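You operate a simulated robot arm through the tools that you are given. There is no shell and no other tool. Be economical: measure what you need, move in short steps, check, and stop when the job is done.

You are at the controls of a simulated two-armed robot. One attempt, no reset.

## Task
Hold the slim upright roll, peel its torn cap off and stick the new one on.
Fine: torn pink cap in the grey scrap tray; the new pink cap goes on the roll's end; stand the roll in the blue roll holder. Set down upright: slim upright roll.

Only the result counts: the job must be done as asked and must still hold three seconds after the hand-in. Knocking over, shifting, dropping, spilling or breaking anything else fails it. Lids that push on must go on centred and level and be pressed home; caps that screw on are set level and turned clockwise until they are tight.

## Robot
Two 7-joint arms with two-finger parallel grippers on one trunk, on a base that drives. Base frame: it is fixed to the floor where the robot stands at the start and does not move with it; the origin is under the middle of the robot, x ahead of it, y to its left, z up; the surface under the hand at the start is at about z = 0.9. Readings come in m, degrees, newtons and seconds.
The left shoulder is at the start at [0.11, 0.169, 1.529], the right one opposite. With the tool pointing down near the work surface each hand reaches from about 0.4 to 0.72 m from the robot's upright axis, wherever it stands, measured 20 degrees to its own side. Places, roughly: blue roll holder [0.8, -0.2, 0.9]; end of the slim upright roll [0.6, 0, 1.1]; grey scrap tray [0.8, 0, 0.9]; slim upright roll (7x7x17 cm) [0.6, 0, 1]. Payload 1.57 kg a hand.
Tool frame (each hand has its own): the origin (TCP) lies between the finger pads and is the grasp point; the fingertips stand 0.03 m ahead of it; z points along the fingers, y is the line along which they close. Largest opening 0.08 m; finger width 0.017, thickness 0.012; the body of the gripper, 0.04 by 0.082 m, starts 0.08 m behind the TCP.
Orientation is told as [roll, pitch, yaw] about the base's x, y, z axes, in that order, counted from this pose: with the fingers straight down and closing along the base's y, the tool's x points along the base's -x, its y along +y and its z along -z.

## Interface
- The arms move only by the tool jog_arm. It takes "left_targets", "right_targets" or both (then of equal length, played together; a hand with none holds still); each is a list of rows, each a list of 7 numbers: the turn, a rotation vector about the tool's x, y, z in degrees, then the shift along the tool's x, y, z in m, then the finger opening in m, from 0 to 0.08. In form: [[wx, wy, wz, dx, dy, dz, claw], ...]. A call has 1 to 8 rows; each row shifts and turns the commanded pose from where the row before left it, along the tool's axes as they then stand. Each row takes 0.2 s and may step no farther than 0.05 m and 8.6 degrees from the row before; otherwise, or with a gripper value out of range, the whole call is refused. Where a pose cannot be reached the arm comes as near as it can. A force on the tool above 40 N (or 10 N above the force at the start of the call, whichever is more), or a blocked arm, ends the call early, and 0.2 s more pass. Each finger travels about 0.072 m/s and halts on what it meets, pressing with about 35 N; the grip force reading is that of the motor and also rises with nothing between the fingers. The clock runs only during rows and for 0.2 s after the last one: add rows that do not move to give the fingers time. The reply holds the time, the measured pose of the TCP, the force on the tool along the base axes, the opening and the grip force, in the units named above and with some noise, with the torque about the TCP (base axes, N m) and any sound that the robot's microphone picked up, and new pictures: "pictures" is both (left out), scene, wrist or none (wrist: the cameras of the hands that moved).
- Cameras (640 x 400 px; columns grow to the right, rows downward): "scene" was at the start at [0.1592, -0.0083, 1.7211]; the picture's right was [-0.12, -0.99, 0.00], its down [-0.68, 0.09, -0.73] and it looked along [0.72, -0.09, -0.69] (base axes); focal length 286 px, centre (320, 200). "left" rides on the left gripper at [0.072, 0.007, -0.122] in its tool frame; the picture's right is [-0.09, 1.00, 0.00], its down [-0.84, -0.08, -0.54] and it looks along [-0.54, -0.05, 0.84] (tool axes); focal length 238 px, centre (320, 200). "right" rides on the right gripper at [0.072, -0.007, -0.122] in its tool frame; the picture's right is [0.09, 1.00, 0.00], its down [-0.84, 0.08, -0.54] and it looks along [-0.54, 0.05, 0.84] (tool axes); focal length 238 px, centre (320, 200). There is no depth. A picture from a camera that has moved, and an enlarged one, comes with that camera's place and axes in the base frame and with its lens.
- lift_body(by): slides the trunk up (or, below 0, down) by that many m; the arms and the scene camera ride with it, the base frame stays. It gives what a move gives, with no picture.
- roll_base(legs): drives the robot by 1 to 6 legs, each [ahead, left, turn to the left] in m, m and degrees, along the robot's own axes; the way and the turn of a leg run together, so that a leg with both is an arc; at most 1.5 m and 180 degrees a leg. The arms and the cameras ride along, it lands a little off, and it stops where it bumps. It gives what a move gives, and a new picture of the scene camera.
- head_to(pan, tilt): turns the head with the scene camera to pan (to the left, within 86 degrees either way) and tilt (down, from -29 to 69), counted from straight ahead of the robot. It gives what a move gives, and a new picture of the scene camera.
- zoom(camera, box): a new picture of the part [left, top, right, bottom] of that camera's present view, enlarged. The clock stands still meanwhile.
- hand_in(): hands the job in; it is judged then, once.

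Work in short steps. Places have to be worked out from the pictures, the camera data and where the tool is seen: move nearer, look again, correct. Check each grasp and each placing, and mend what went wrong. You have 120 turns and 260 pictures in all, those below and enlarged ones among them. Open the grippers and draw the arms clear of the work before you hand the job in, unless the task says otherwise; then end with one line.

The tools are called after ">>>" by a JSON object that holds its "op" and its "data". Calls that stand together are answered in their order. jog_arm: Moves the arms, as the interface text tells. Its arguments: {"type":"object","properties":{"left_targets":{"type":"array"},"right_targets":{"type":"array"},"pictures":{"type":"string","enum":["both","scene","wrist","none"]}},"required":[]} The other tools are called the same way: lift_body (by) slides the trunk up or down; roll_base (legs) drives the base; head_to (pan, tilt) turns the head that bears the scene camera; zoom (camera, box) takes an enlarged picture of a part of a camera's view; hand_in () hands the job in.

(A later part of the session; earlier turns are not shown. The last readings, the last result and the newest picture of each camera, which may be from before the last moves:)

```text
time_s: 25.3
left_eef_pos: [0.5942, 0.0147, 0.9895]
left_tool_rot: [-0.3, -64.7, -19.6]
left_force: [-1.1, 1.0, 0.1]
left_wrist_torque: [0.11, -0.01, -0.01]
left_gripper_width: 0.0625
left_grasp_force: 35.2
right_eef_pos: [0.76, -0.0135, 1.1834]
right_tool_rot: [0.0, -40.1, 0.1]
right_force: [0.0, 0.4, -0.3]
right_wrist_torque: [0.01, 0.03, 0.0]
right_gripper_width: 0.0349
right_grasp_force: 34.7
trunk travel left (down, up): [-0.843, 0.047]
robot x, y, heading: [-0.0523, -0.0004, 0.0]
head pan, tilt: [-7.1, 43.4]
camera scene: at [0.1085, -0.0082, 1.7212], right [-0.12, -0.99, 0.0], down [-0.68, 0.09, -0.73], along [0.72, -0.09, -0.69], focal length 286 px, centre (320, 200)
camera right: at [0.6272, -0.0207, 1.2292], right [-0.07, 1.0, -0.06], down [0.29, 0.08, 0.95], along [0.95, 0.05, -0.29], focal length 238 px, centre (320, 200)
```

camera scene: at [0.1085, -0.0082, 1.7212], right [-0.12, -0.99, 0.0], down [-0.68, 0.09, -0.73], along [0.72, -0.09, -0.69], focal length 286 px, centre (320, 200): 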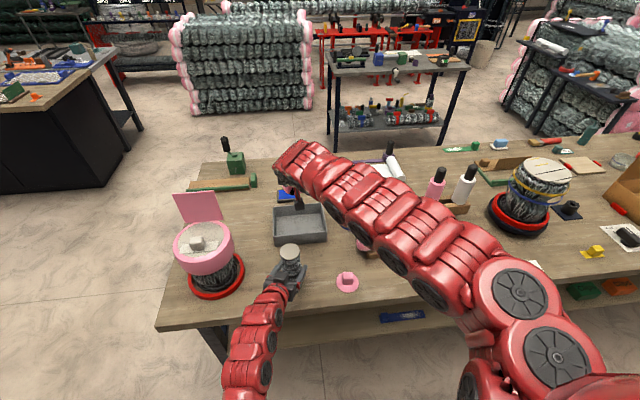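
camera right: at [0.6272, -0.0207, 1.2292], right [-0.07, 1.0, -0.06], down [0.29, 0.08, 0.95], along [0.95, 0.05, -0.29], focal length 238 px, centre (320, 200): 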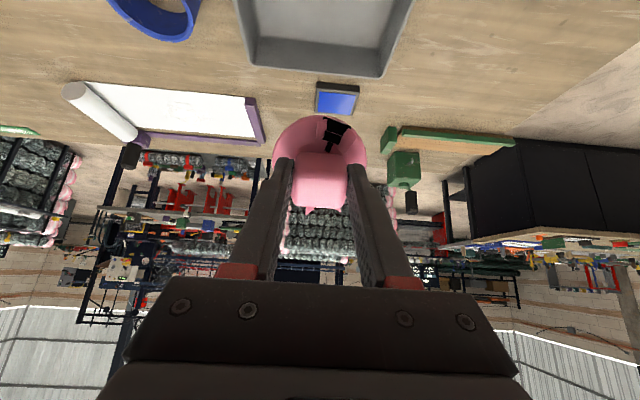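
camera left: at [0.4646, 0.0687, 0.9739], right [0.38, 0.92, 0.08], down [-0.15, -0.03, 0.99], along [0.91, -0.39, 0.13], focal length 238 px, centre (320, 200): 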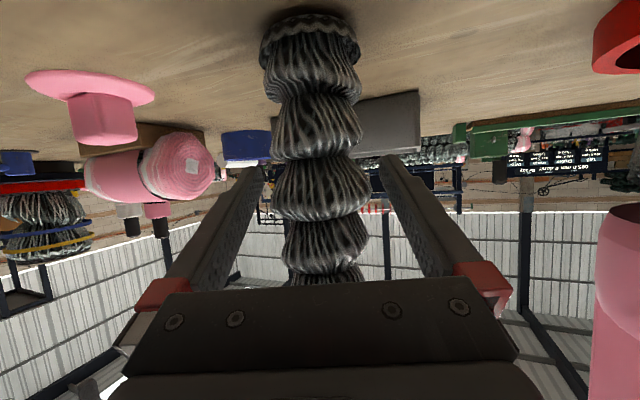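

Good, the tilt gives the reach. Move 4.5 cm forward then lower into the tray.

>>> {"op": "jog_arm", "data": {"right_targets": [[0, 0, 0, -0.0345, -0.014, 0.0289, 0.02], [0, 0, 0, 0.0314, 0, 0.0373, 0.02], [0, 0, 0, 0.0314, 0, 0.0373, 0.02], [0, 0, 0, 0.0314, 0, 0.0373, 0.02]], "pictures": "both"}}

```text
time_s: 26.3
left_eef_pos: [0.5951, 0.0153, 0.9913]
left_tool_rot: [-0.1, -64.8, -19.8]
left_force: [-0.3, 1.6, -0.8]
left_wrist_torque: [0.26, -0.3, 0.12]
left_gripper_width: 0.0624
left_grasp_force: 34.5
right_eef_pos: [0.8002, -0.0268, 1.0475]
right_tool_rot: [-0.1, -39.9, 0.0]
right_force: [-0.2, 0.1, 0.0]
right_wrist_torque: [0.01, 0.02, 0.0]
right_gripper_width: 0.0344
right_grasp_force: 35.2
right hand out of reach, approached as far as the arm can: row 4
trunk travel left (down, up): [-0.843, 0.047]
robot x, y, heading: [-0.0495, -0.0013, -0.1]
head pan, tilt: [-7.1, 43.4]
camera scene: at [0.1087, -0.0082, 1.7212], right [-0.12, -0.99, 0.0], down [-0.68, 0.09, -0.73], along [0.72, -0.09, -0.69], focal length 286 px, centre (320, 200)
camera right: at [0.666, -0.0325, 1.0932], right [-0.07, 1.0, -0.06], down [0.29, 0.08, 0.95], along [0.95, 0.05, -0.3], focal length 238 px, centre (320, 200)
```

scene: 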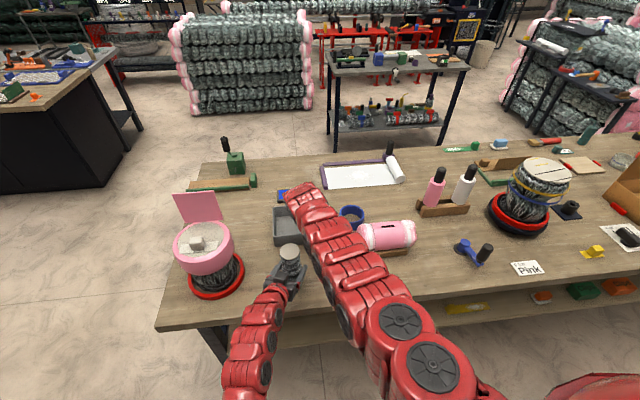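
right: 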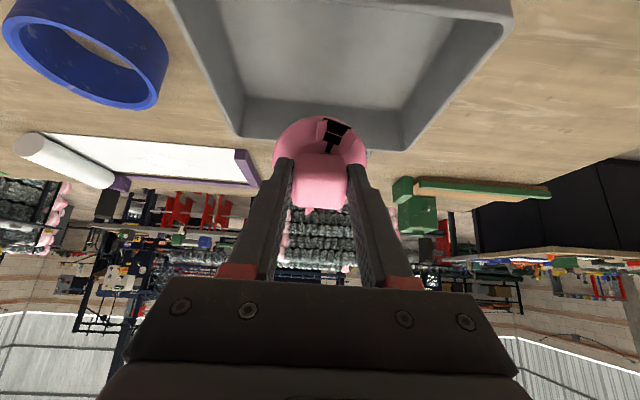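

The disc is over the tray but still ~9 cm up at the reach limit; lower further while drawing back 3 cm (still inside the tray walls 0.74–0.90).

>>> {"op": "jog_arm", "data": {"right_targets": [[0, 0, 0, 0.034, 0, 0.0172, 0.02], [0, 0, 0, 0.034, 0, 0.0172, 0.02]], "pictures": "both"}}

```text
time_s: 26.9
left_eef_pos: [0.5947, 0.0145, 0.989]
left_tool_rot: [-0.2, -64.7, -19.9]
left_force: [-1.7, 2.0, 0.6]
left_wrist_torque: [0.16, -0.07, 0.05]
left_gripper_width: 0.0626
left_grasp_force: 35.2
right_eef_pos: [0.7702, -0.027, 0.976]
right_tool_rot: [0.0, -40.2, 0.1]
right_force: [0.3, 0.3, -0.8]
right_wrist_torque: [0.01, 0.02, 0.02]
right_gripper_width: 0.0348
right_grasp_force: 35.1
trunk travel left (down, up): [-0.843, 0.047]
robot x, y, heading: [-0.0491, 0.0016, -0.1]
head pan, tilt: [-7.1, 43.4]
camera scene: at [0.1084, -0.0089, 1.7212], right [-0.12, -0.99, 0.0], down [-0.68, 0.09, -0.73], along [0.72, -0.09, -0.69], focal length 286 px, centre (320, 200)
camera right: at [0.6362, -0.0328, 1.0234], right [-0.07, 1.0, -0.06], down [0.29, 0.08, 0.95], along [0.95, 0.05, -0.3], focal length 238 px, centre (320, 200)
```

scene: 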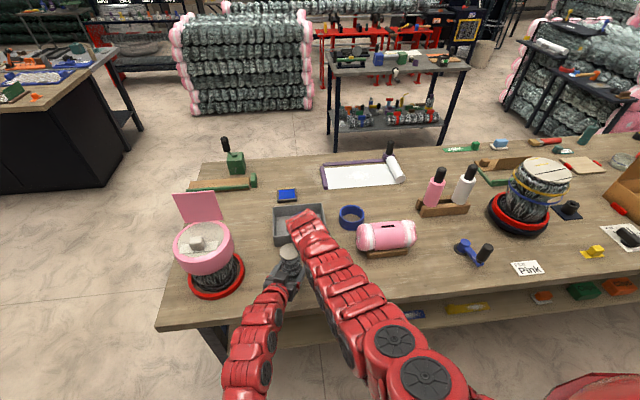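
right: 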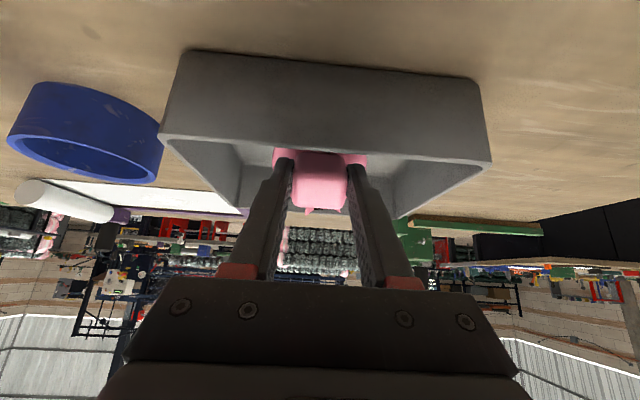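

The disc is inside the tray, ~2 cm above the floor, no contact. Release.

>>> {"op": "jog_arm", "data": {"right_targets": [[0, 0, 0, 0, 0, 0, 0.05], [0, 0, 0, 0, 0, 0, 0.06], [0, 0, 0, 0, 0, 0, 0.06], [0, 0, 0, 0, 0, -0.02, 0.06], [0, 0, 0, 0, 0, -0.04, 0.06]], "pictures": "both"}}

```text
time_s: 28.1
left_eef_pos: [0.5932, 0.0152, 0.9897]
left_tool_rot: [-0.3, -64.7, -19.9]
left_force: [-2.0, -0.9, 0.7]
left_wrist_torque: [0.09, 0.04, 0.06]
left_gripper_width: 0.0622
left_grasp_force: 34.7
right_eef_pos: [0.7331, -0.0232, 1.0245]
right_tool_rot: [0.0, -40.1, 0.2]
right_force: [-0.1, 0.3, -0.5]
right_wrist_torque: [0.02, 0.0, -0.03]
right_gripper_width: 0.0601
right_grasp_force: 0.1
trunk travel left (down, up): [-0.843, 0.047]
robot x, y, heading: [-0.0525, 0.0022, 0.0]
head pan, tilt: [-7.1, 43.4]
camera scene: at [0.1072, -0.0085, 1.7213], right [-0.12, -0.99, 0.0], down [-0.68, 0.09, -0.73], along [0.72, -0.09, -0.69], focal length 286 px, centre (320, 200)
camera right: at [0.5992, -0.0299, 1.0718], right [-0.07, 1.0, -0.06], down [0.29, 0.08, 0.95], along [0.95, 0.05, -0.3], focal length 238 px, centre (320, 200)
```

scene: 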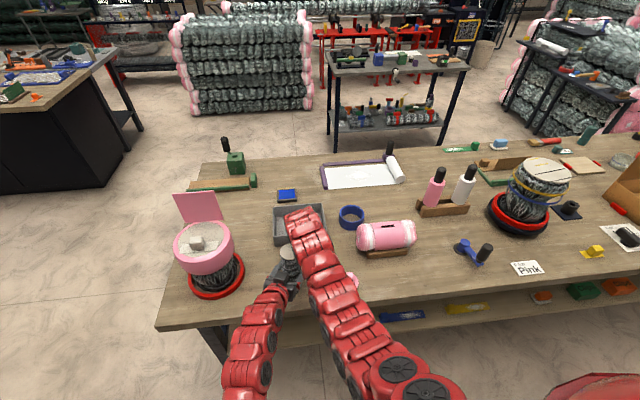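
right: 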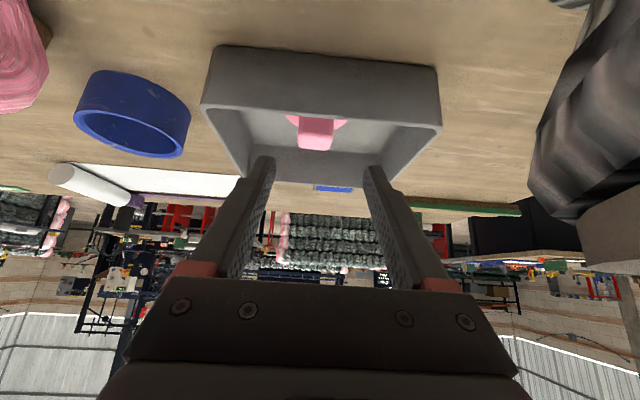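

Torn cap lies in the tray. Rise straight up clear of the roll, then untilt while moving toward the new cap.

>>> {"op": "jog_arm", "data": {"right_targets": [[0, 0, 0, -0.0318, 0, -0.0379, 0.08], [0, 0, 0, -0.0318, 0, -0.0379, 0.08], [0, 0, 0, -0.0318, 0, -0.0379, 0.08], [0, 8, 0, 0.03, -0.03, -0.015, 0.08], [0, 8, 0, 0.03, -0.03, -0.015, 0.08], [0, 8, 0, 0.03, -0.03, -0.01, 0.08], [0, 8, 0, 0.03, -0.03, 0, 0.08], [0, 8, 0, 0.03, -0.015, 0, 0.08]], "pictures": "both"}}

```text
time_s: 29.9
left_eef_pos: [0.5974, 0.0134, 0.9893]
left_tool_rot: [-0.1, -64.6, -20.0]
left_force: [0.4, -0.3, 0.7]
left_wrist_torque: [0.19, 0.01, 0.06]
left_gripper_width: 0.0625
left_grasp_force: 34.9
right_eef_pos: [0.6036, -0.1682, 1.1474]
right_tool_rot: [-0.1, 0.1, 0.1]
right_force: [0.6, 0.5, -0.7]
right_wrist_torque: [0.06, -0.02, 0.03]
right_gripper_width: 0.08
right_grasp_force: 0.0
right hand out of reach, approached as far as the arm can: row 7, 8
trunk travel left (down, up): [-0.843, 0.047]
robot x, y, heading: [-0.0512, -0.0028, 0.0]
head pan, tilt: [-7.1, 43.4]
camera scene: at [0.11, -0.0105, 1.721], right [-0.12, -0.99, 0.0], down [-0.68, 0.09, -0.73], along [0.72, -0.09, -0.69], focal length 286 px, centre (320, 200)
camera right: at [0.5315, -0.1743, 1.2692], right [-0.09, 1.0, 0.0], down [0.84, 0.08, 0.54], along [0.54, 0.05, -0.84], focal length 238 px, centre (320, 200)
```

scene: 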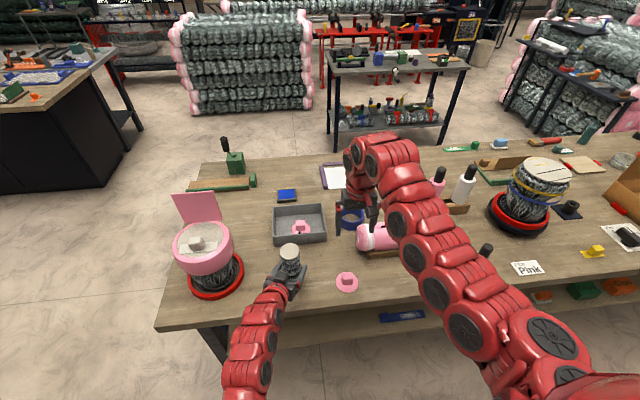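
right: 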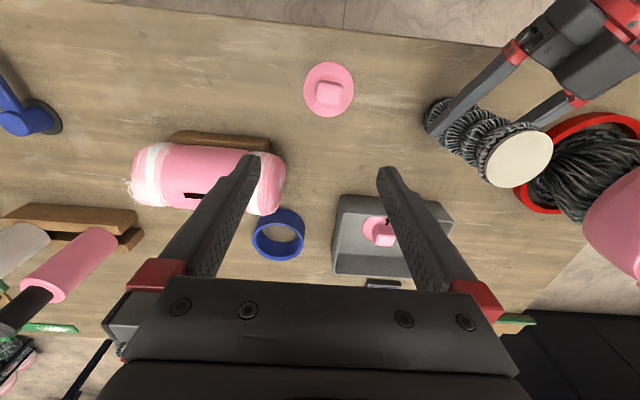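

New cap computed at (0.581, -0.157). Descend above it to z≈1.0 and re-check.

>>> {"op": "jog_arm", "data": {"right_targets": [[0, 0, 0, 0, 0.004, 0.049, 0.08], [0, 0, 0, 0.01, 0.004, 0.047, 0.08], [0, 0, 0, 0.012, 0.003, 0.045, 0.08]], "pictures": "both"}}

```text
time_s: 30.7
left_eef_pos: [0.5947, 0.0135, 0.9891]
left_tool_rot: [-0.5, -64.7, -19.7]
left_force: [0.9, -1.1, 0.4]
left_wrist_torque: [0.05, -0.04, 0.0]
left_gripper_width: 0.0624
left_grasp_force: 34.8
right_eef_pos: [0.5819, -0.1568, 1.0069]
right_tool_rot: [0.1, 0.0, 0.0]
right_force: [0.8, -1.0, 0.8]
right_wrist_torque: [0.0, 0.01, 0.01]
right_gripper_width: 0.08
right_grasp_force: 0.0
trunk travel left (down, up): [-0.843, 0.047]
robot x, y, heading: [-0.0469, 0.0035, 0.2]
head pan, tilt: [-7.1, 43.4]
camera scene: at [0.1085, -0.0079, 1.7211], right [-0.12, -0.99, 0.0], down [-0.68, 0.09, -0.73], along [0.72, -0.09, -0.69], focal length 286 px, centre (320, 200)
camera right: at [0.5101, -0.1634, 1.1282], right [-0.09, 1.0, 0.0], down [0.84, 0.08, 0.54], along [0.54, 0.05, -0.84], focal length 238 px, centre (320, 200)
```

scene: 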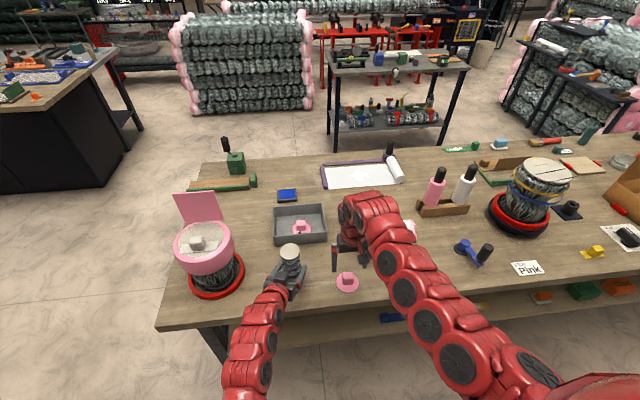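
right: 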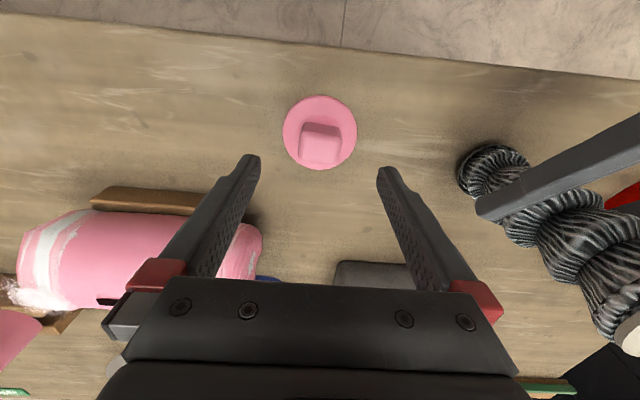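

Centred within a few mm. Descend to the knob and close.

>>> {"op": "jog_arm", "data": {"right_targets": [[0, 0, 0, 0.002, 0, 0.03, 0.08], [0, 0, 0, 0, 0, 0.03, 0.08], [0, 0, 0, 0, 0, 0, 0.06], [0, 0, 0, 0, 0, 0, 0.04], [0, 0, 0, 0, 0, 0, 0.02], [0, 0, 0, 0, 0, 0, 0.02]], "pictures": "wrist"}}

```text
time_s: 32.1
left_eef_pos: [0.595, 0.0145, 0.9889]
left_tool_rot: [-0.3, -64.8, -19.8]
left_force: [0.1, 0.8, -0.1]
left_wrist_torque: [0.01, -0.06, -0.05]
left_gripper_width: 0.0625
left_grasp_force: 35.1
right_eef_pos: [0.5792, -0.1577, 0.9455]
right_tool_rot: [0.0, 0.0, 0.0]
right_force: [-0.5, 0.1, 0.8]
right_wrist_torque: [-0.01, 0.0, 0.04]
right_gripper_width: 0.0355
right_grasp_force: 35.2
trunk travel left (down, up): [-0.843, 0.047]
robot x, y, heading: [-0.05, -0.002, -0.3]
head pan, tilt: [-7.1, 43.4]
camera right: at [0.5075, -0.163, 1.0674], right [-0.09, 1.0, 0.0], down [0.84, 0.08, 0.54], along [0.54, 0.05, -0.84], focal length 238 px, centre (320, 200)
```

right: 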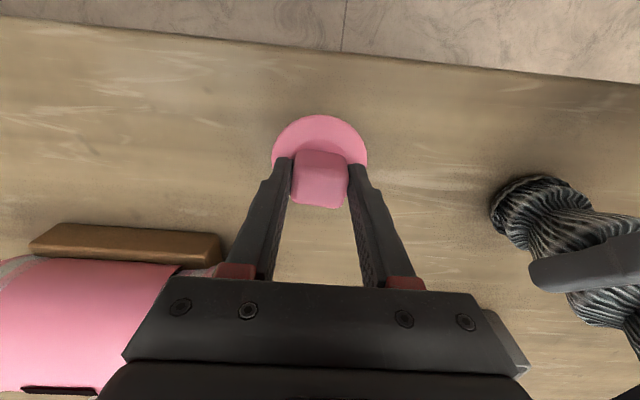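

Knob gripped. Lift straight up, easing slightly forward as the arm needs.

>>> {"op": "jog_arm", "data": {"right_targets": [[0, 0, 0, 0, 0, -0.03, 0.02], [0, 0, 0, 0, 0, -0.05, 0.02], [0, 0, 0, -0.006, 0, -0.048, 0.02], [0, 0, 0, -0.006, 0, -0.048, 0.02], [0, 0, 0, -0.006, 0, -0.048, 0.02]], "pictures": "none"}}

>>> {"op": "jog_arm", "data": {"right_targets": [[0, 0, 0, 0, 0.043, 0, 0.02], [0, 0, 0, 0, 0.043, 0, 0.02], [0, 0, 0, 0, 0.043, 0, 0.02], [0, 0, 0, 0, 0.043, 0, 0.02]], "pictures": "both"}}

```text
time_s: 33.3
left_eef_pos: [0.5954, 0.0143, 0.9894]
left_tool_rot: [-0.4, -64.7, -19.7]
left_force: [-0.4, -0.6, -0.4]
left_wrist_torque: [-0.03, 0.01, 0.03]
left_gripper_width: 0.0626
left_grasp_force: 35.0
right_eef_pos: [0.598, -0.1531, 1.1713]
right_tool_rot: [0.0, 0.1, 0.0]
right_force: [0.7, -0.1, 0.6]
right_wrist_torque: [0.0, -0.02, 0.0]
right_gripper_width: 0.0353
right_grasp_force: 35.0
trunk travel left (down, up): [-0.843, 0.047]
robot x, y, heading: [-0.0505, -0.0011, 0.0]
head pan, tilt: [-7.1, 43.4]
```

```text
time_s: 34.3
left_eef_pos: [0.5953, 0.0151, 0.9885]
left_tool_rot: [-0.5, -64.7, -19.6]
left_force: [0.1, 0.8, -0.1]
left_wrist_torque: [0.08, -0.04, -0.01]
left_gripper_width: 0.0625
left_grasp_force: 34.6
right_eef_pos: [0.5987, 0.0167, 1.1694]
right_tool_rot: [-0.1, 0.0, -0.1]
right_force: [0.6, 0.6, -0.2]
right_wrist_torque: [-0.02, 0.02, 0.02]
right_gripper_width: 0.0351
right_grasp_force: 35.2
trunk travel left (down, up): [-0.843, 0.047]
robot x, y, heading: [-0.0498, -0.0008, -0.1]
head pan, tilt: [-7.1, 43.4]
camera scene: at [0.1087, -0.0064, 1.7212], right [-0.12, -0.99, 0.0], down [-0.68, 0.08, -0.73], along [0.72, -0.09, -0.69], focal length 286 px, centre (320, 200)
camera right: at [0.5259, 0.0115, 1.2907], right [-0.09, 1.0, 0.0], down [0.84, 0.08, 0.54], along [0.54, 0.05, -0.84], focal length 238 px, centre (320, 200)
```

scene: 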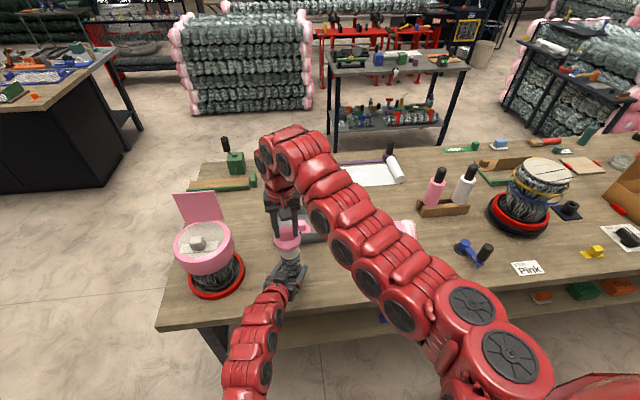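
right: 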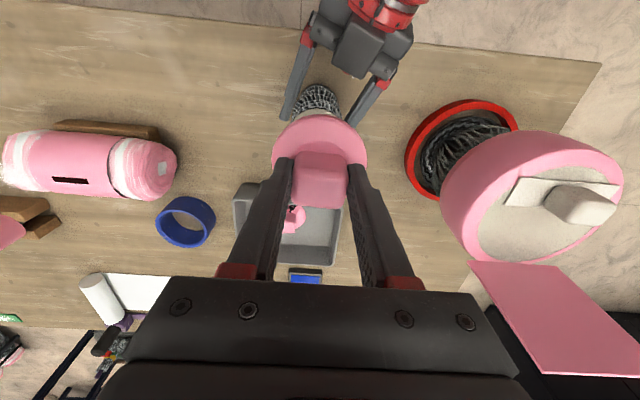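

New cap sits just ~2 mm further forward in the grip than the old one did. Shift back 3 mm and lower to about 1 cm above the roll end for a close look.

>>> {"op": "jog_arm", "data": {"right_targets": [[0, 0, 0, 0.003, -0.001, 0.02, 0.02], [0, 0, 0, 0, 0, 0.022, 0.02], [0, 0, 0, 0, 0, 0, 0.02]], "pictures": "none"}}

>>> {"op": "zoom", "data": {"camera": "scene", "box": [250, 200, 330, 290]}}

>>> {"op": "zoom", "data": {"camera": "right", "box": [240, 60, 400, 230]}}

>>> {"op": "zoom", "data": {"camera": "left", "box": [200, 0, 440, 300]}}

```text
time_s: 35.1
left_eef_pos: [0.5943, 0.0143, 0.9889]
left_tool_rot: [-0.2, -64.7, -19.8]
left_force: [1.2, -0.2, -0.9]
left_wrist_torque: [0.07, -0.11, 0.02]
left_gripper_width: 0.0626
left_grasp_force: 34.7
right_eef_pos: [0.5949, 0.0139, 1.1284]
right_tool_rot: [0.0, -0.1, 0.0]
right_force: [-0.9, -0.5, 0.0]
right_wrist_torque: [-0.01, 0.0, 0.0]
right_gripper_width: 0.0349
right_grasp_force: 35.0
trunk travel left (down, up): [-0.843, 0.047]
robot x, y, heading: [-0.0515, 0.0011, 0.2]
head pan, tilt: [-7.1, 43.4]
```

```text
4.44 times, centred on (290, 245) of scene
camera zoom: at [0.1086, -0.0087, 1.7211], right [-0.12, -0.99, 0.0], down [-0.68, 0.09, -0.73], along [0.72, -0.09, -0.69], focal length 1272 px, centre (453, 0)
```

zoom: 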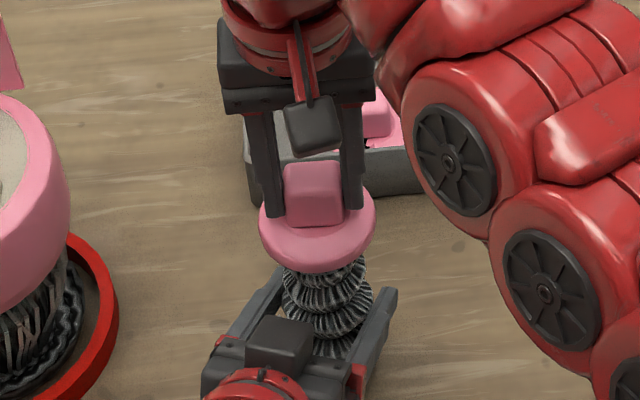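

```text
2.35 times, centred on (320, 145) of right
camera zoom: at [0.5232, 0.0077, 1.2493], right [-0.09, 1.0, 0.0], down [0.84, 0.08, 0.54], along [0.54, 0.05, -0.84], focal length 561 px, centre (320, 329)
```

zoom: 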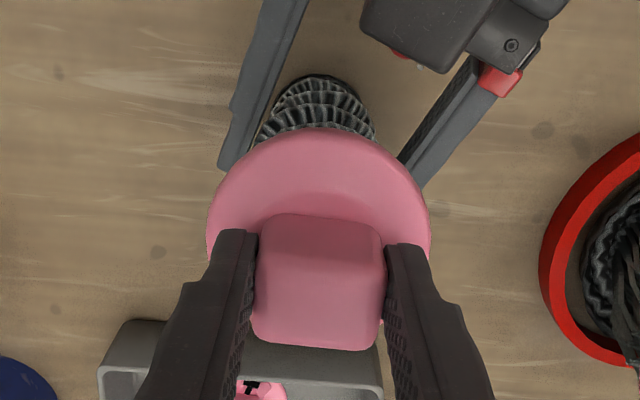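

```text
1.33 times, centred on (320, 150) of left
camera zoom: at [0.4634, 0.0689, 0.9751], right [0.38, 0.92, 0.08], down [-0.15, -0.03, 0.99], along [0.91, -0.39, 0.13], focal length 318 px, centre (320, 267)
```

zoom: 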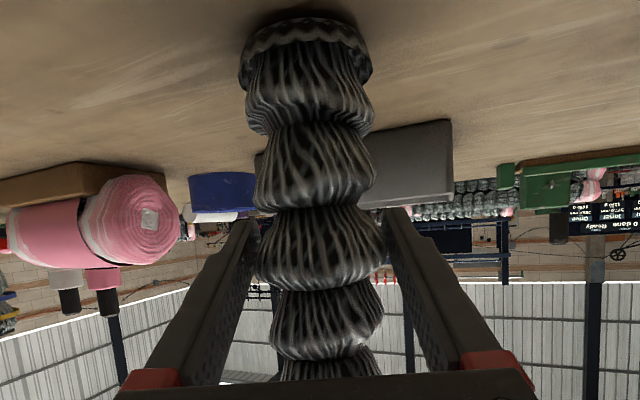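

Lateral alignment looks right. Lower slowly and watch for contact force.

>>> {"op": "jog_arm", "data": {"right_targets": [[0, 0, 0, 0, 0, 0.004, 0.02], [0, 0, 0, 0, 0, 0.004, 0.02], [0, 0, 0, 0, 0, 0.003, 0.02], [0, 0, 0, 0, 0, 0.003, 0.02]], "pictures": "none"}}

>>> {"op": "zoom", "data": {"camera": "scene", "box": [250, 200, 330, 290]}}

```text
time_s: 36.1
left_eef_pos: [0.5944, 0.0153, 0.9891]
left_tool_rot: [-0.2, -64.7, -19.7]
left_force: [4.0, -0.5, 0.1]
left_wrist_torque: [0.31, -0.34, 0.04]
left_gripper_width: 0.0623
left_grasp_force: 35.5
right_eef_pos: [0.5943, 0.0142, 1.1158]
right_tool_rot: [-0.1, -0.1, 0.1]
right_force: [-2.0, 0.8, 5.4]
right_wrist_torque: [-0.06, 0.15, -0.1]
right_gripper_width: 0.035
right_grasp_force: 34.7
trunk travel left (down, up): [-0.843, 0.047]
robot x, y, heading: [-0.05, -0.0017, -0.1]
head pan, tilt: [-7.1, 43.4]
```

```text
4.44 times, centred on (290, 245) of scene
camera zoom: at [0.1085, -0.0086, 1.7212], right [-0.12, -0.99, 0.0], down [-0.68, 0.09, -0.73], along [0.72, -0.09, -0.69], focal length 1272 px, centre (453, 0)
```

zoom: 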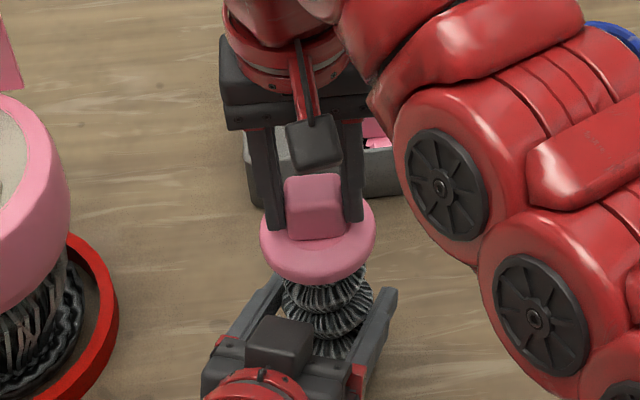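

Contact at z≈1.116. Comparing with the old cap's image suggests I'm ~1.5–2 mm too near; lift slightly, nudge forward 1.5 mm, and press down.

>>> {"op": "jog_arm", "data": {"right_targets": [[0, 0, 0, 0, 0, -0.005, 0.02], [0, 0, 0, -0.0015, 0, 0, 0.02], [0, 0, 0, 0, 0, 0.004, 0.02], [0, 0, 0, 0, 0, 0.002, 0.02], [0, 0, 0, 0, 0, 0.002, 0.02], [0, 0, 0, 0, 0, 0.002, 0.02]], "pictures": "none"}}

>>> {"op": "zoom", "data": {"camera": "scene", "box": [250, 200, 330, 290]}}

>>> {"op": "zoom", "data": {"camera": "right", "box": [240, 60, 400, 230]}}

```text
time_s: 37.3
left_eef_pos: [0.5936, 0.0149, 0.9905]
left_tool_rot: [0.1, -64.8, -20.1]
left_force: [3.2, -1.8, 3.3]
left_wrist_torque: [0.01, 0.45, 0.08]
left_gripper_width: 0.0624
left_grasp_force: 34.9
right_eef_pos: [0.5944, 0.0136, 1.115]
right_tool_rot: [0.0, -0.3, 0.0]
right_force: [-2.3, 0.1, 13.8]
right_wrist_torque: [-0.1, 0.23, -0.07]
right_gripper_width: 0.0347
right_grasp_force: 35.5
trunk travel left (down, up): [-0.843, 0.047]
robot x, y, heading: [-0.0473, 0.0, 0.3]
head pan, tilt: [-7.1, 43.4]
stopped in row 5 (right hand): the force on the tool passed its limit at 44 N (the readings are from after the stop); the commanded pose is now the measured one
```

```text
4.44 times, centred on (290, 245) of scene
camera zoom: at [0.1063, -0.0091, 1.7216], right [-0.12, -0.99, 0.0], down [-0.68, 0.09, -0.73], along [0.72, -0.09, -0.69], focal length 1272 px, centre (453, 0)
```

zoom: 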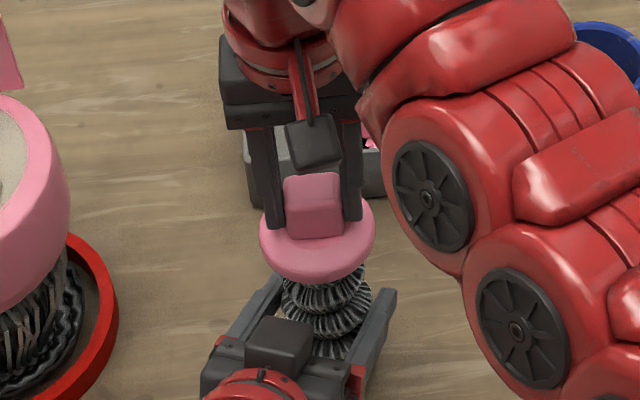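

```text
2.35 times, centred on (320, 145) of right
camera zoom: at [0.5224, 0.0079, 1.2366], right [-0.09, 1.0, 0.0], down [0.83, 0.08, 0.55], along [0.54, 0.05, -0.84], focal length 561 px, centre (320, 329)
```

zoom: 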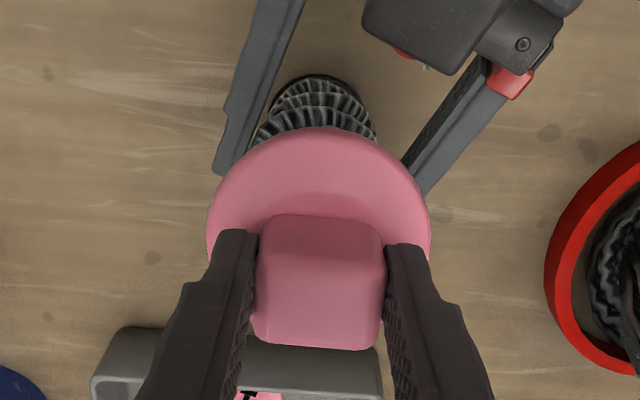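

Pressed to 44 N. Release the knob and rise to inspect the seating.

>>> {"op": "jog_arm", "data": {"right_targets": [[0, 0, 0, 0, 0, 0, 0.04], [0, 0, 0, 0, 0, 0, 0.06], [0, 0, 0, 0, 0, 0, 0.08], [0, 0, 0, 0, 0, -0.02, 0.08], [0, 0, 0, 0, 0, -0.04, 0.08], [0, 0, 0, 0, 0, -0.04, 0.08], [0, 0, 0, 0, -0.02, -0.04, 0.08], [0, 0, 0, 0, -0.05, 0, 0.08]], "pictures": "wrist"}}

>>> {"op": "zoom", "data": {"camera": "scene", "box": [250, 200, 330, 290]}}

```text
time_s: 39.1
left_eef_pos: [0.5945, 0.0152, 0.9901]
left_tool_rot: [0.2, -64.6, -20.1]
left_force: [0.8, 0.2, 10.2]
left_wrist_torque: [-0.34, -0.11, 0.09]
left_gripper_width: 0.0626
left_grasp_force: 34.6
right_eef_pos: [0.5932, -0.0562, 1.2521]
right_tool_rot: [0.2, -0.2, 0.1]
right_force: [0.2, -0.7, 0.3]
right_wrist_torque: [0.08, -0.01, 0.03]
right_gripper_width: 0.0799
right_grasp_force: 0.0
trunk travel left (down, up): [-0.843, 0.047]
robot x, y, heading: [-0.0521, -0.001, -0.0]
head pan, tilt: [-7.1, 43.4]
camera right: at [0.5216, -0.0614, 1.3737], right [-0.09, 1.0, 0.0], down [0.83, 0.08, 0.55], along [0.54, 0.05, -0.84], focal length 238 px, centre (320, 200)
```

right: 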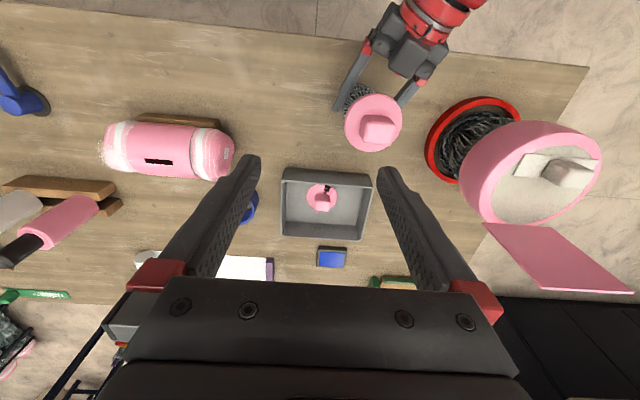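

```text
4.44 times, centred on (290, 245) of scene
camera zoom: at [0.1063, -0.0118, 1.7213], right [-0.12, -0.99, 0.0], down [-0.68, 0.09, -0.73], along [0.72, -0.09, -0.69], focal length 1272 px, centre (453, 0)
```

zoom: 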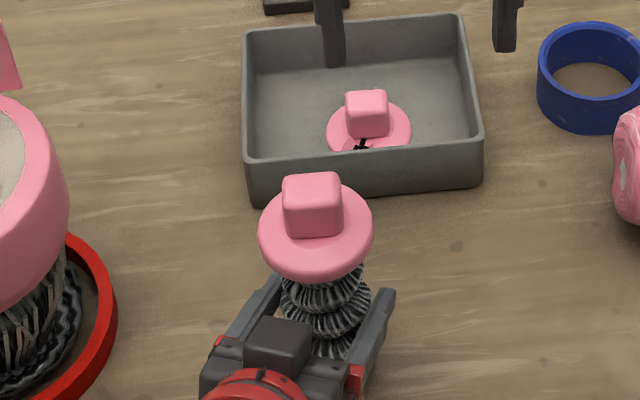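

Cap appears well seated. Enlarge the wrist view to check centring and level.

>>> {"op": "zoom", "data": {"camera": "right", "box": [320, 60, 440, 180]}}

>>> {"op": "zoom", "data": {"camera": "scene", "box": [320, 180, 440, 270]}}

```text
3.33 times, centred on (380, 120) of right
camera zoom: at [0.5216, -0.0614, 1.3737], right [-0.09, 1.0, 0.0], down [0.83, 0.08, 0.55], along [0.54, 0.05, -0.84], focal length 794 px, centre (120, 467)
```

zoom: 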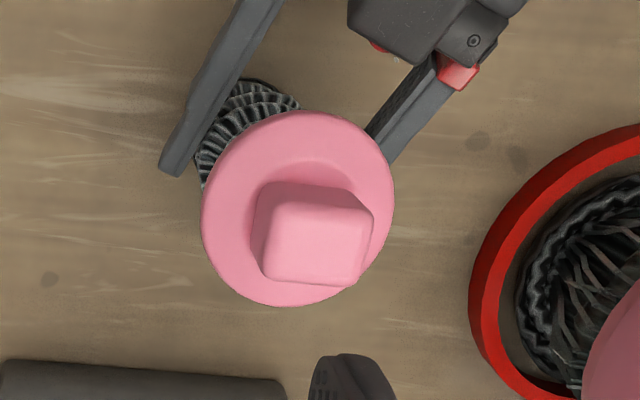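

```text
4.44 times, centred on (380, 225) of scene
camera zoom: at [0.1063, -0.0118, 1.7213], right [-0.12, -0.99, 0.0], down [-0.68, 0.09, -0.73], along [0.72, -0.09, -0.69], focal length 1272 px, centre (53, 89)
```

zoom: 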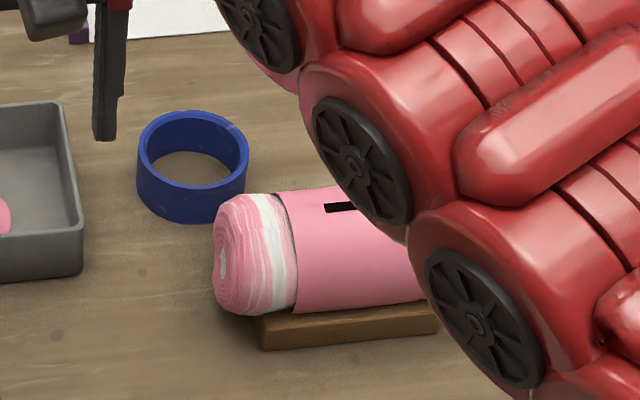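

Holder ring is centred near (0.834, -0.223), 4 cm tall, ~8 cm bore. Move the right hand aside, then lift the roll with the left.

>>> {"op": "jog_arm", "data": {"right_targets": [[0, 0, 0, 0, -0.049, 0, 0.08], [0, 0, 0, 0, -0.049, 0, 0.08], [0, 0, 0, 0, -0.049, 0, 0.08], [0, 0, 0, 0, -0.049, 0, 0.08], [0, 0, 0, 0, -0.049, 0, 0.08]], "pictures": "none"}}

>>> {"op": "jog_arm", "data": {"left_targets": [[0, 0, 0, -0.0091, 0, -0.0042, 0.04], [0, 0, 0, -0.0272, 0, -0.0127, 0.04], [0, 0, 0, -0.0363, 0, -0.0169, 0.04], [0, 0, 0, -0.0363, 0, -0.0169, 0.04], [0, 0, 0, -0.0363, 0, -0.0169, 0.04]], "pictures": "both"}}

```text
time_s: 40.3
left_eef_pos: [0.5945, 0.0154, 0.9882]
left_tool_rot: [0.1, -64.6, -19.9]
left_force: [-0.4, 4.8, 10.6]
left_wrist_torque: [0.05, -0.2, 0.13]
left_gripper_width: 0.0624
left_grasp_force: 35.2
right_eef_pos: [0.5956, -0.2986, 1.2546]
right_tool_rot: [0.1, -0.3, 0.1]
right_force: [0.5, -0.6, 0.0]
right_wrist_torque: [0.02, 0.03, 0.0]
right_gripper_width: 0.08
right_grasp_force: 0.0
trunk travel left (down, up): [-0.843, 0.047]
robot x, y, heading: [-0.0494, -0.0045, -0.1]
head pan, tilt: [-7.1, 43.4]
```

```text
time_s: 41.5
left_eef_pos: [0.5934, 0.0144, 1.1485]
left_tool_rot: [-0.1, -64.5, -19.9]
left_force: [-0.1, -0.4, -4.1]
left_wrist_torque: [0.04, 0.01, 0.01]
left_gripper_width: 0.0622
left_grasp_force: 35.0
right_eef_pos: [0.5969, -0.2978, 1.2535]
right_tool_rot: [0.2, -0.2, -0.1]
right_force: [0.2, 0.1, -0.2]
right_wrist_torque: [-0.01, 0.01, 0.02]
right_gripper_width: 0.0799
right_grasp_force: 0.1
trunk travel left (down, up): [-0.843, 0.047]
robot x, y, heading: [-0.0479, 0.0029, -0.0]
head pan, tilt: [-7.1, 43.4]
camera scene: at [0.1087, -0.0088, 1.7211], right [-0.12, -0.99, 0.0], down [-0.68, 0.09, -0.73], along [0.72, -0.09, -0.69], focal length 286 px, centre (320, 200)
camera left: at [0.462, 0.0686, 1.1348], right [0.38, 0.92, 0.08], down [-0.15, -0.03, 0.99], along [0.91, -0.39, 0.13], focal length 238 px, centre (320, 200)
```

scene: 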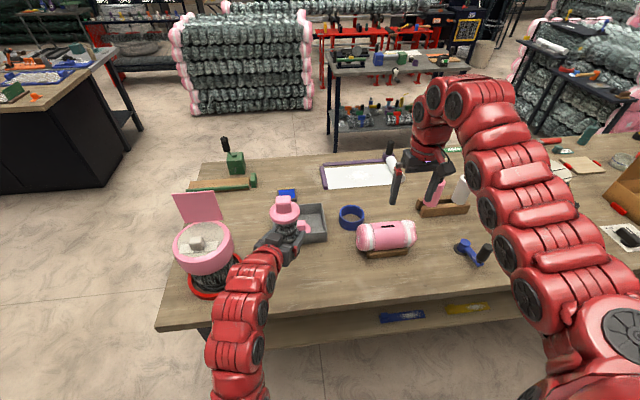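
left: 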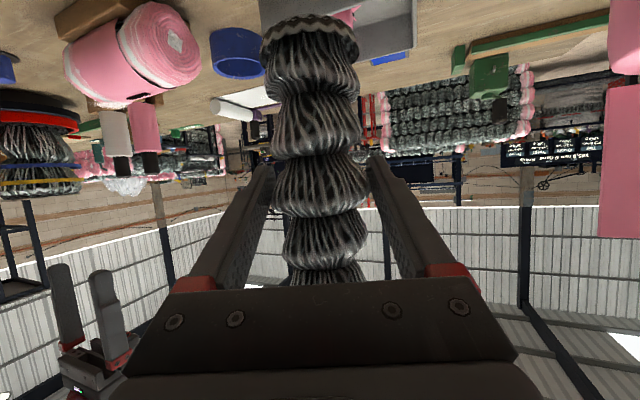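

Roll lifted 16 cm and upright. Strafe the base right 0.238 m.

>>> {"op": "roll_base", "data": {"legs": [[0, -0.238, 0]]}}

```text
time_s: 43.3
left_eef_pos: [0.5952, -0.2197, 1.1482]
left_tool_rot: [-0.2, -64.5, -19.9]
left_force: [0.5, 0.0, -3.9]
left_wrist_torque: [0.02, 0.04, 0.01]
left_gripper_width: 0.0622
left_grasp_force: 34.9
right_eef_pos: [0.5964, -0.5315, 1.2546]
right_tool_rot: [0.0, -0.1, -0.3]
right_force: [0.7, 0.6, -0.5]
right_wrist_torque: [0.0, 0.0, 0.01]
right_gripper_width: 0.08
right_grasp_force: 0.1
trunk travel left (down, up): [-0.843, 0.047]
robot x, y, heading: [-0.0524, -0.233, -0.2]
head pan, tilt: [-7.1, 43.4]
camera scene: at [0.1085, -0.2403, 1.7211], right [-0.13, -0.99, 0.0], down [-0.68, 0.09, -0.73], along [0.72, -0.09, -0.69], focal length 286 px, centre (320, 200)
```

scene: 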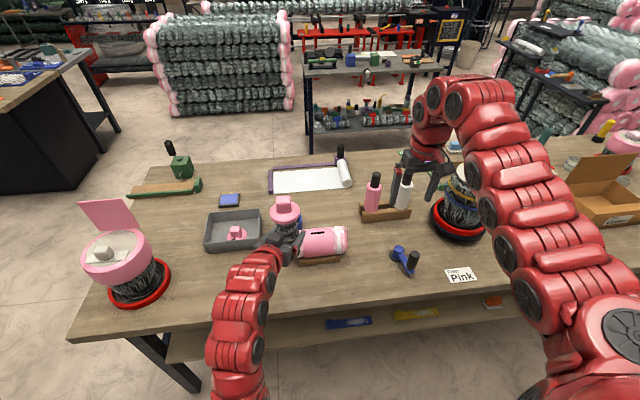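

Now extend the left arm 0.14 m forward at height, over the low pink roll.

>>> {"op": "jog_arm", "data": {"left_targets": [[0, 0, 0, -0.0191, 0.0164, 0.0409, 0.04], [0, 0, 0, -0.0191, 0.0164, 0.0409, 0.04], [0, 0, 0, -0.0191, 0.0164, 0.0409, 0.04]], "pictures": "both"}}

```text
time_s: 44.1
left_eef_pos: [0.7412, -0.2224, 1.1458]
left_tool_rot: [-0.2, -64.3, -20.1]
left_force: [0.4, -0.1, -4.3]
left_wrist_torque: [0.0, 0.05, -0.01]
left_gripper_width: 0.0625
left_grasp_force: 34.9
right_eef_pos: [0.5961, -0.5332, 1.2524]
right_tool_rot: [0.1, -0.1, -0.2]
right_force: [-0.5, -0.3, 0.6]
right_wrist_torque: [0.01, 0.01, 0.02]
right_gripper_width: 0.0797
right_grasp_force: 0.1
trunk travel left (down, up): [-0.843, 0.047]
robot x, y, heading: [-0.0479, -0.2324, -0.3]
head pan, tilt: [-7.1, 43.4]
camera scene: at [0.11, -0.2427, 1.7209], right [-0.13, -0.99, 0.0], down [-0.68, 0.09, -0.73], along [0.72, -0.09, -0.69], focal length 286 px, centre (320, 200)
camera left: at [0.6097, -0.168, 1.1327], right [0.38, 0.92, 0.08], down [-0.14, -0.03, 0.99], along [0.91, -0.39, 0.12], focal length 238 px, centre (320, 200)
```

scene: 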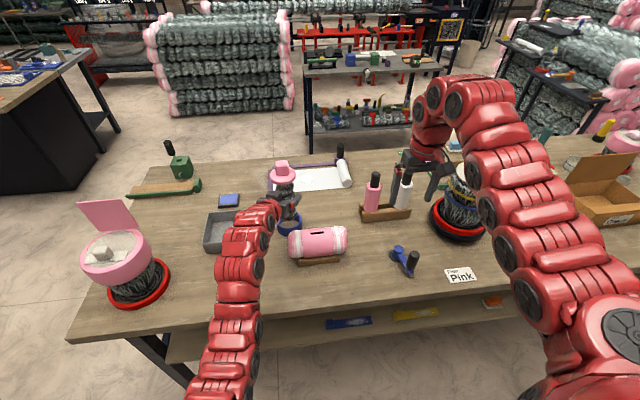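
left: 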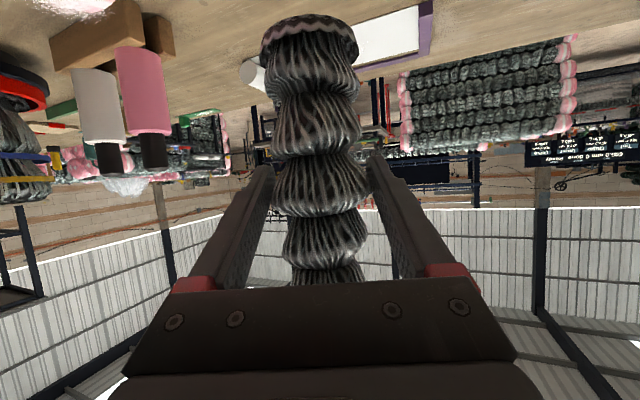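

Reach remains fine. Drive forward 0.093 m to bring the roll over the ring.

>>> {"op": "roll_base", "data": {"legs": [[0.093, 0, 0]]}}

>>> {"op": "zoom", "data": {"camera": "scene", "box": [230, 150, 350, 250]}}

>>> {"op": "zoom", "data": {"camera": "left", "box": [200, 0, 440, 150]}}

```text
time_s: 45.2
left_eef_pos: [0.8311, -0.2247, 1.1489]
left_tool_rot: [-0.1, -64.5, -20.3]
left_force: [-0.4, -0.4, -3.5]
left_wrist_torque: [0.02, 0.01, 0.0]
left_gripper_width: 0.0622
left_grasp_force: 34.5
right_eef_pos: [0.6863, -0.5365, 1.2542]
right_tool_rot: [0.1, -0.2, -0.3]
right_force: [0.8, -0.4, -0.3]
right_wrist_torque: [0.01, 0.03, 0.03]
right_gripper_width: 0.08
right_grasp_force: 0.1
trunk travel left (down, up): [-0.843, 0.047]
robot x, y, heading: [0.0439, -0.2309, -0.5]
head pan, tilt: [-7.1, 43.4]
camera scene: at [0.1987, -0.2429, 1.7213], right [-0.13, -0.99, 0.0], down [-0.68, 0.09, -0.73], along [0.72, -0.1, -0.69], focal length 286 px, centre (320, 200)
```

scene: 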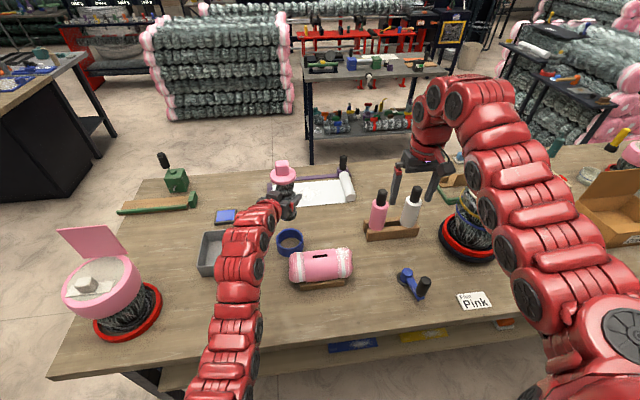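

```text
4.00 times, centred on (290, 200) of scene
camera zoom: at [0.1987, -0.2429, 1.7213], right [-0.13, -0.99, 0.0], down [-0.68, 0.09, -0.73], along [0.72, -0.1, -0.69], focal length 1145 px, centre (440, 200)
```

zoom: 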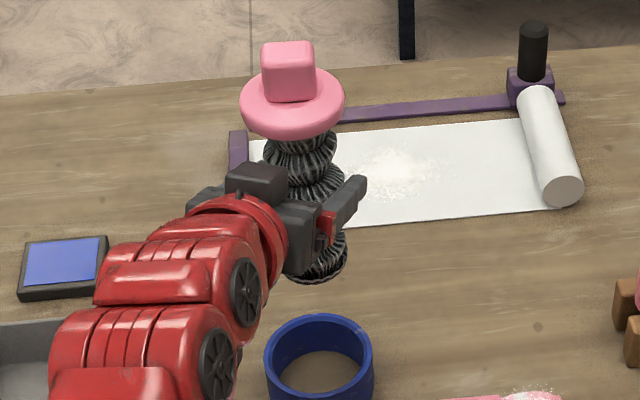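

```text
2.67 times, centred on (320, 75) of left
camera zoom: at [0.6993, -0.1701, 1.1344], right [0.38, 0.92, 0.08], down [-0.15, -0.03, 0.99], along [0.91, -0.39, 0.13], focal length 636 px, centre (320, 533)
```

zoom: 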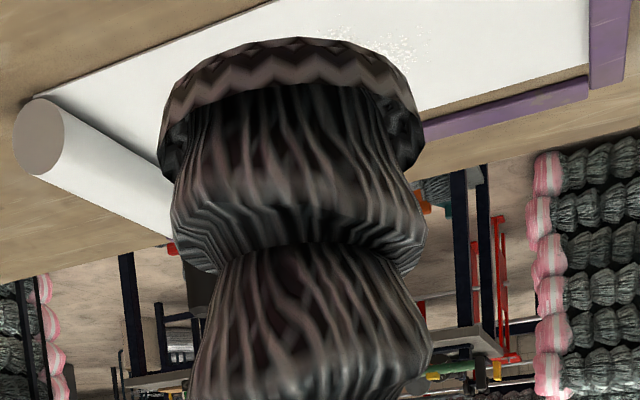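

Ring re-measured at (0.837, -0.222); roll axis ≈ (0.834, -0.225). Apply a small correction and lower 10 cm to just above the ring, then look.

>>> {"op": "jog_arm", "data": {"left_targets": [[0, 0, 0, -0.0005, 0.0026, 0.001, 0.04], [0, 0, 0, 0.0302, 0, 0.0141, 0.04], [0, 0, 0, 0.0302, 0, 0.0141, 0.04], [0, 0, 0, 0.0302, 0, 0.0141, 0.04]], "pictures": "both"}}

>>> {"op": "zoom", "data": {"camera": "scene", "box": [240, 170, 340, 270]}}

>>> {"op": "zoom", "data": {"camera": "left", "box": [200, 0, 440, 150]}}

```text
time_s: 46.2
left_eef_pos: [0.8339, -0.2216, 1.0471]
left_tool_rot: [0.0, -64.6, -20.3]
left_force: [-0.2, 0.3, -4.5]
left_wrist_torque: [0.06, 0.02, -0.02]
left_gripper_width: 0.0622
left_grasp_force: 34.8
right_eef_pos: [0.6853, -0.5343, 1.2537]
right_tool_rot: [0.0, -0.2, -0.4]
right_force: [0.5, -0.1, -0.3]
right_wrist_torque: [-0.02, 0.02, -0.01]
right_gripper_width: 0.0801
right_grasp_force: 0.0
trunk travel left (down, up): [-0.843, 0.047]
robot x, y, heading: [0.0403, -0.2307, -0.5]
head pan, tilt: [-7.1, 43.4]
camera scene: at [0.1996, -0.2425, 1.7212], right [-0.13, -0.99, 0.0], down [-0.68, 0.09, -0.73], along [0.72, -0.1, -0.69], focal length 286 px, centre (320, 200)
camera left: at [0.7033, -0.1667, 1.0334], right [0.38, 0.92, 0.08], down [-0.15, -0.03, 0.99], along [0.91, -0.39, 0.13], focal length 238 px, centre (320, 200)
```

scene: 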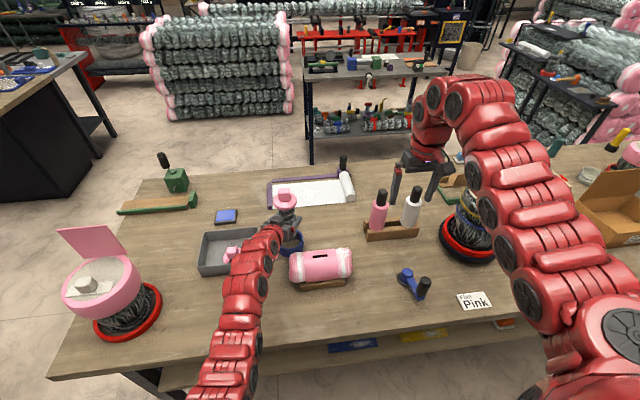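
left: 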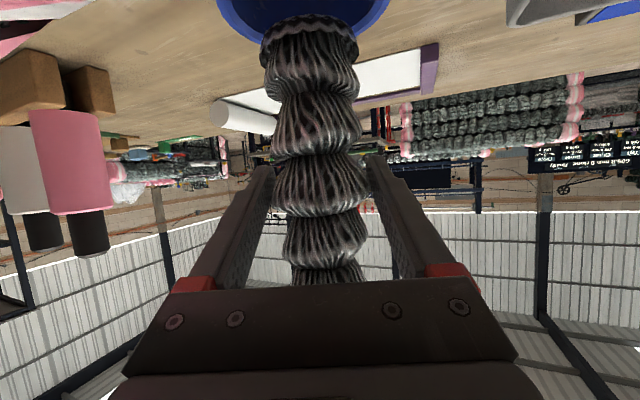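

```text
4.00 times, centred on (290, 220) of scene
camera zoom: at [0.1996, -0.2425, 1.7212], right [-0.13, -0.99, 0.0], down [-0.68, 0.09, -0.73], along [0.72, -0.1, -0.69], focal length 1145 px, centre (440, 120)
```

zoom: 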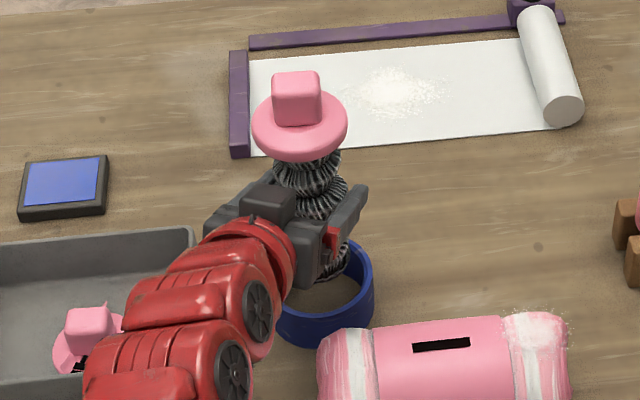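

```text
2.67 times, centred on (320, 75) of left
camera zoom: at [0.7033, -0.1667, 1.0334], right [0.38, 0.92, 0.08], down [-0.15, -0.03, 0.99], along [0.91, -0.39, 0.13], focal length 636 px, centre (320, 533)
```

zoom: 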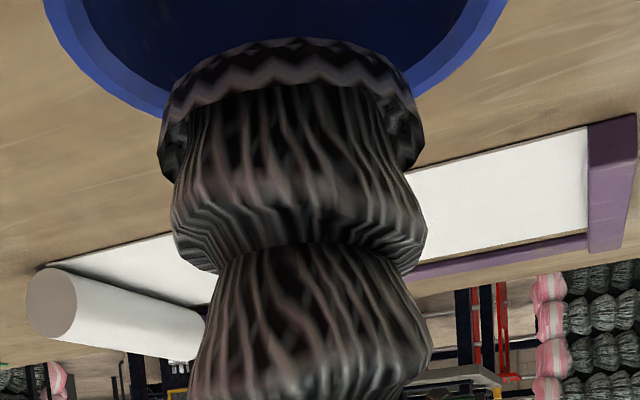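

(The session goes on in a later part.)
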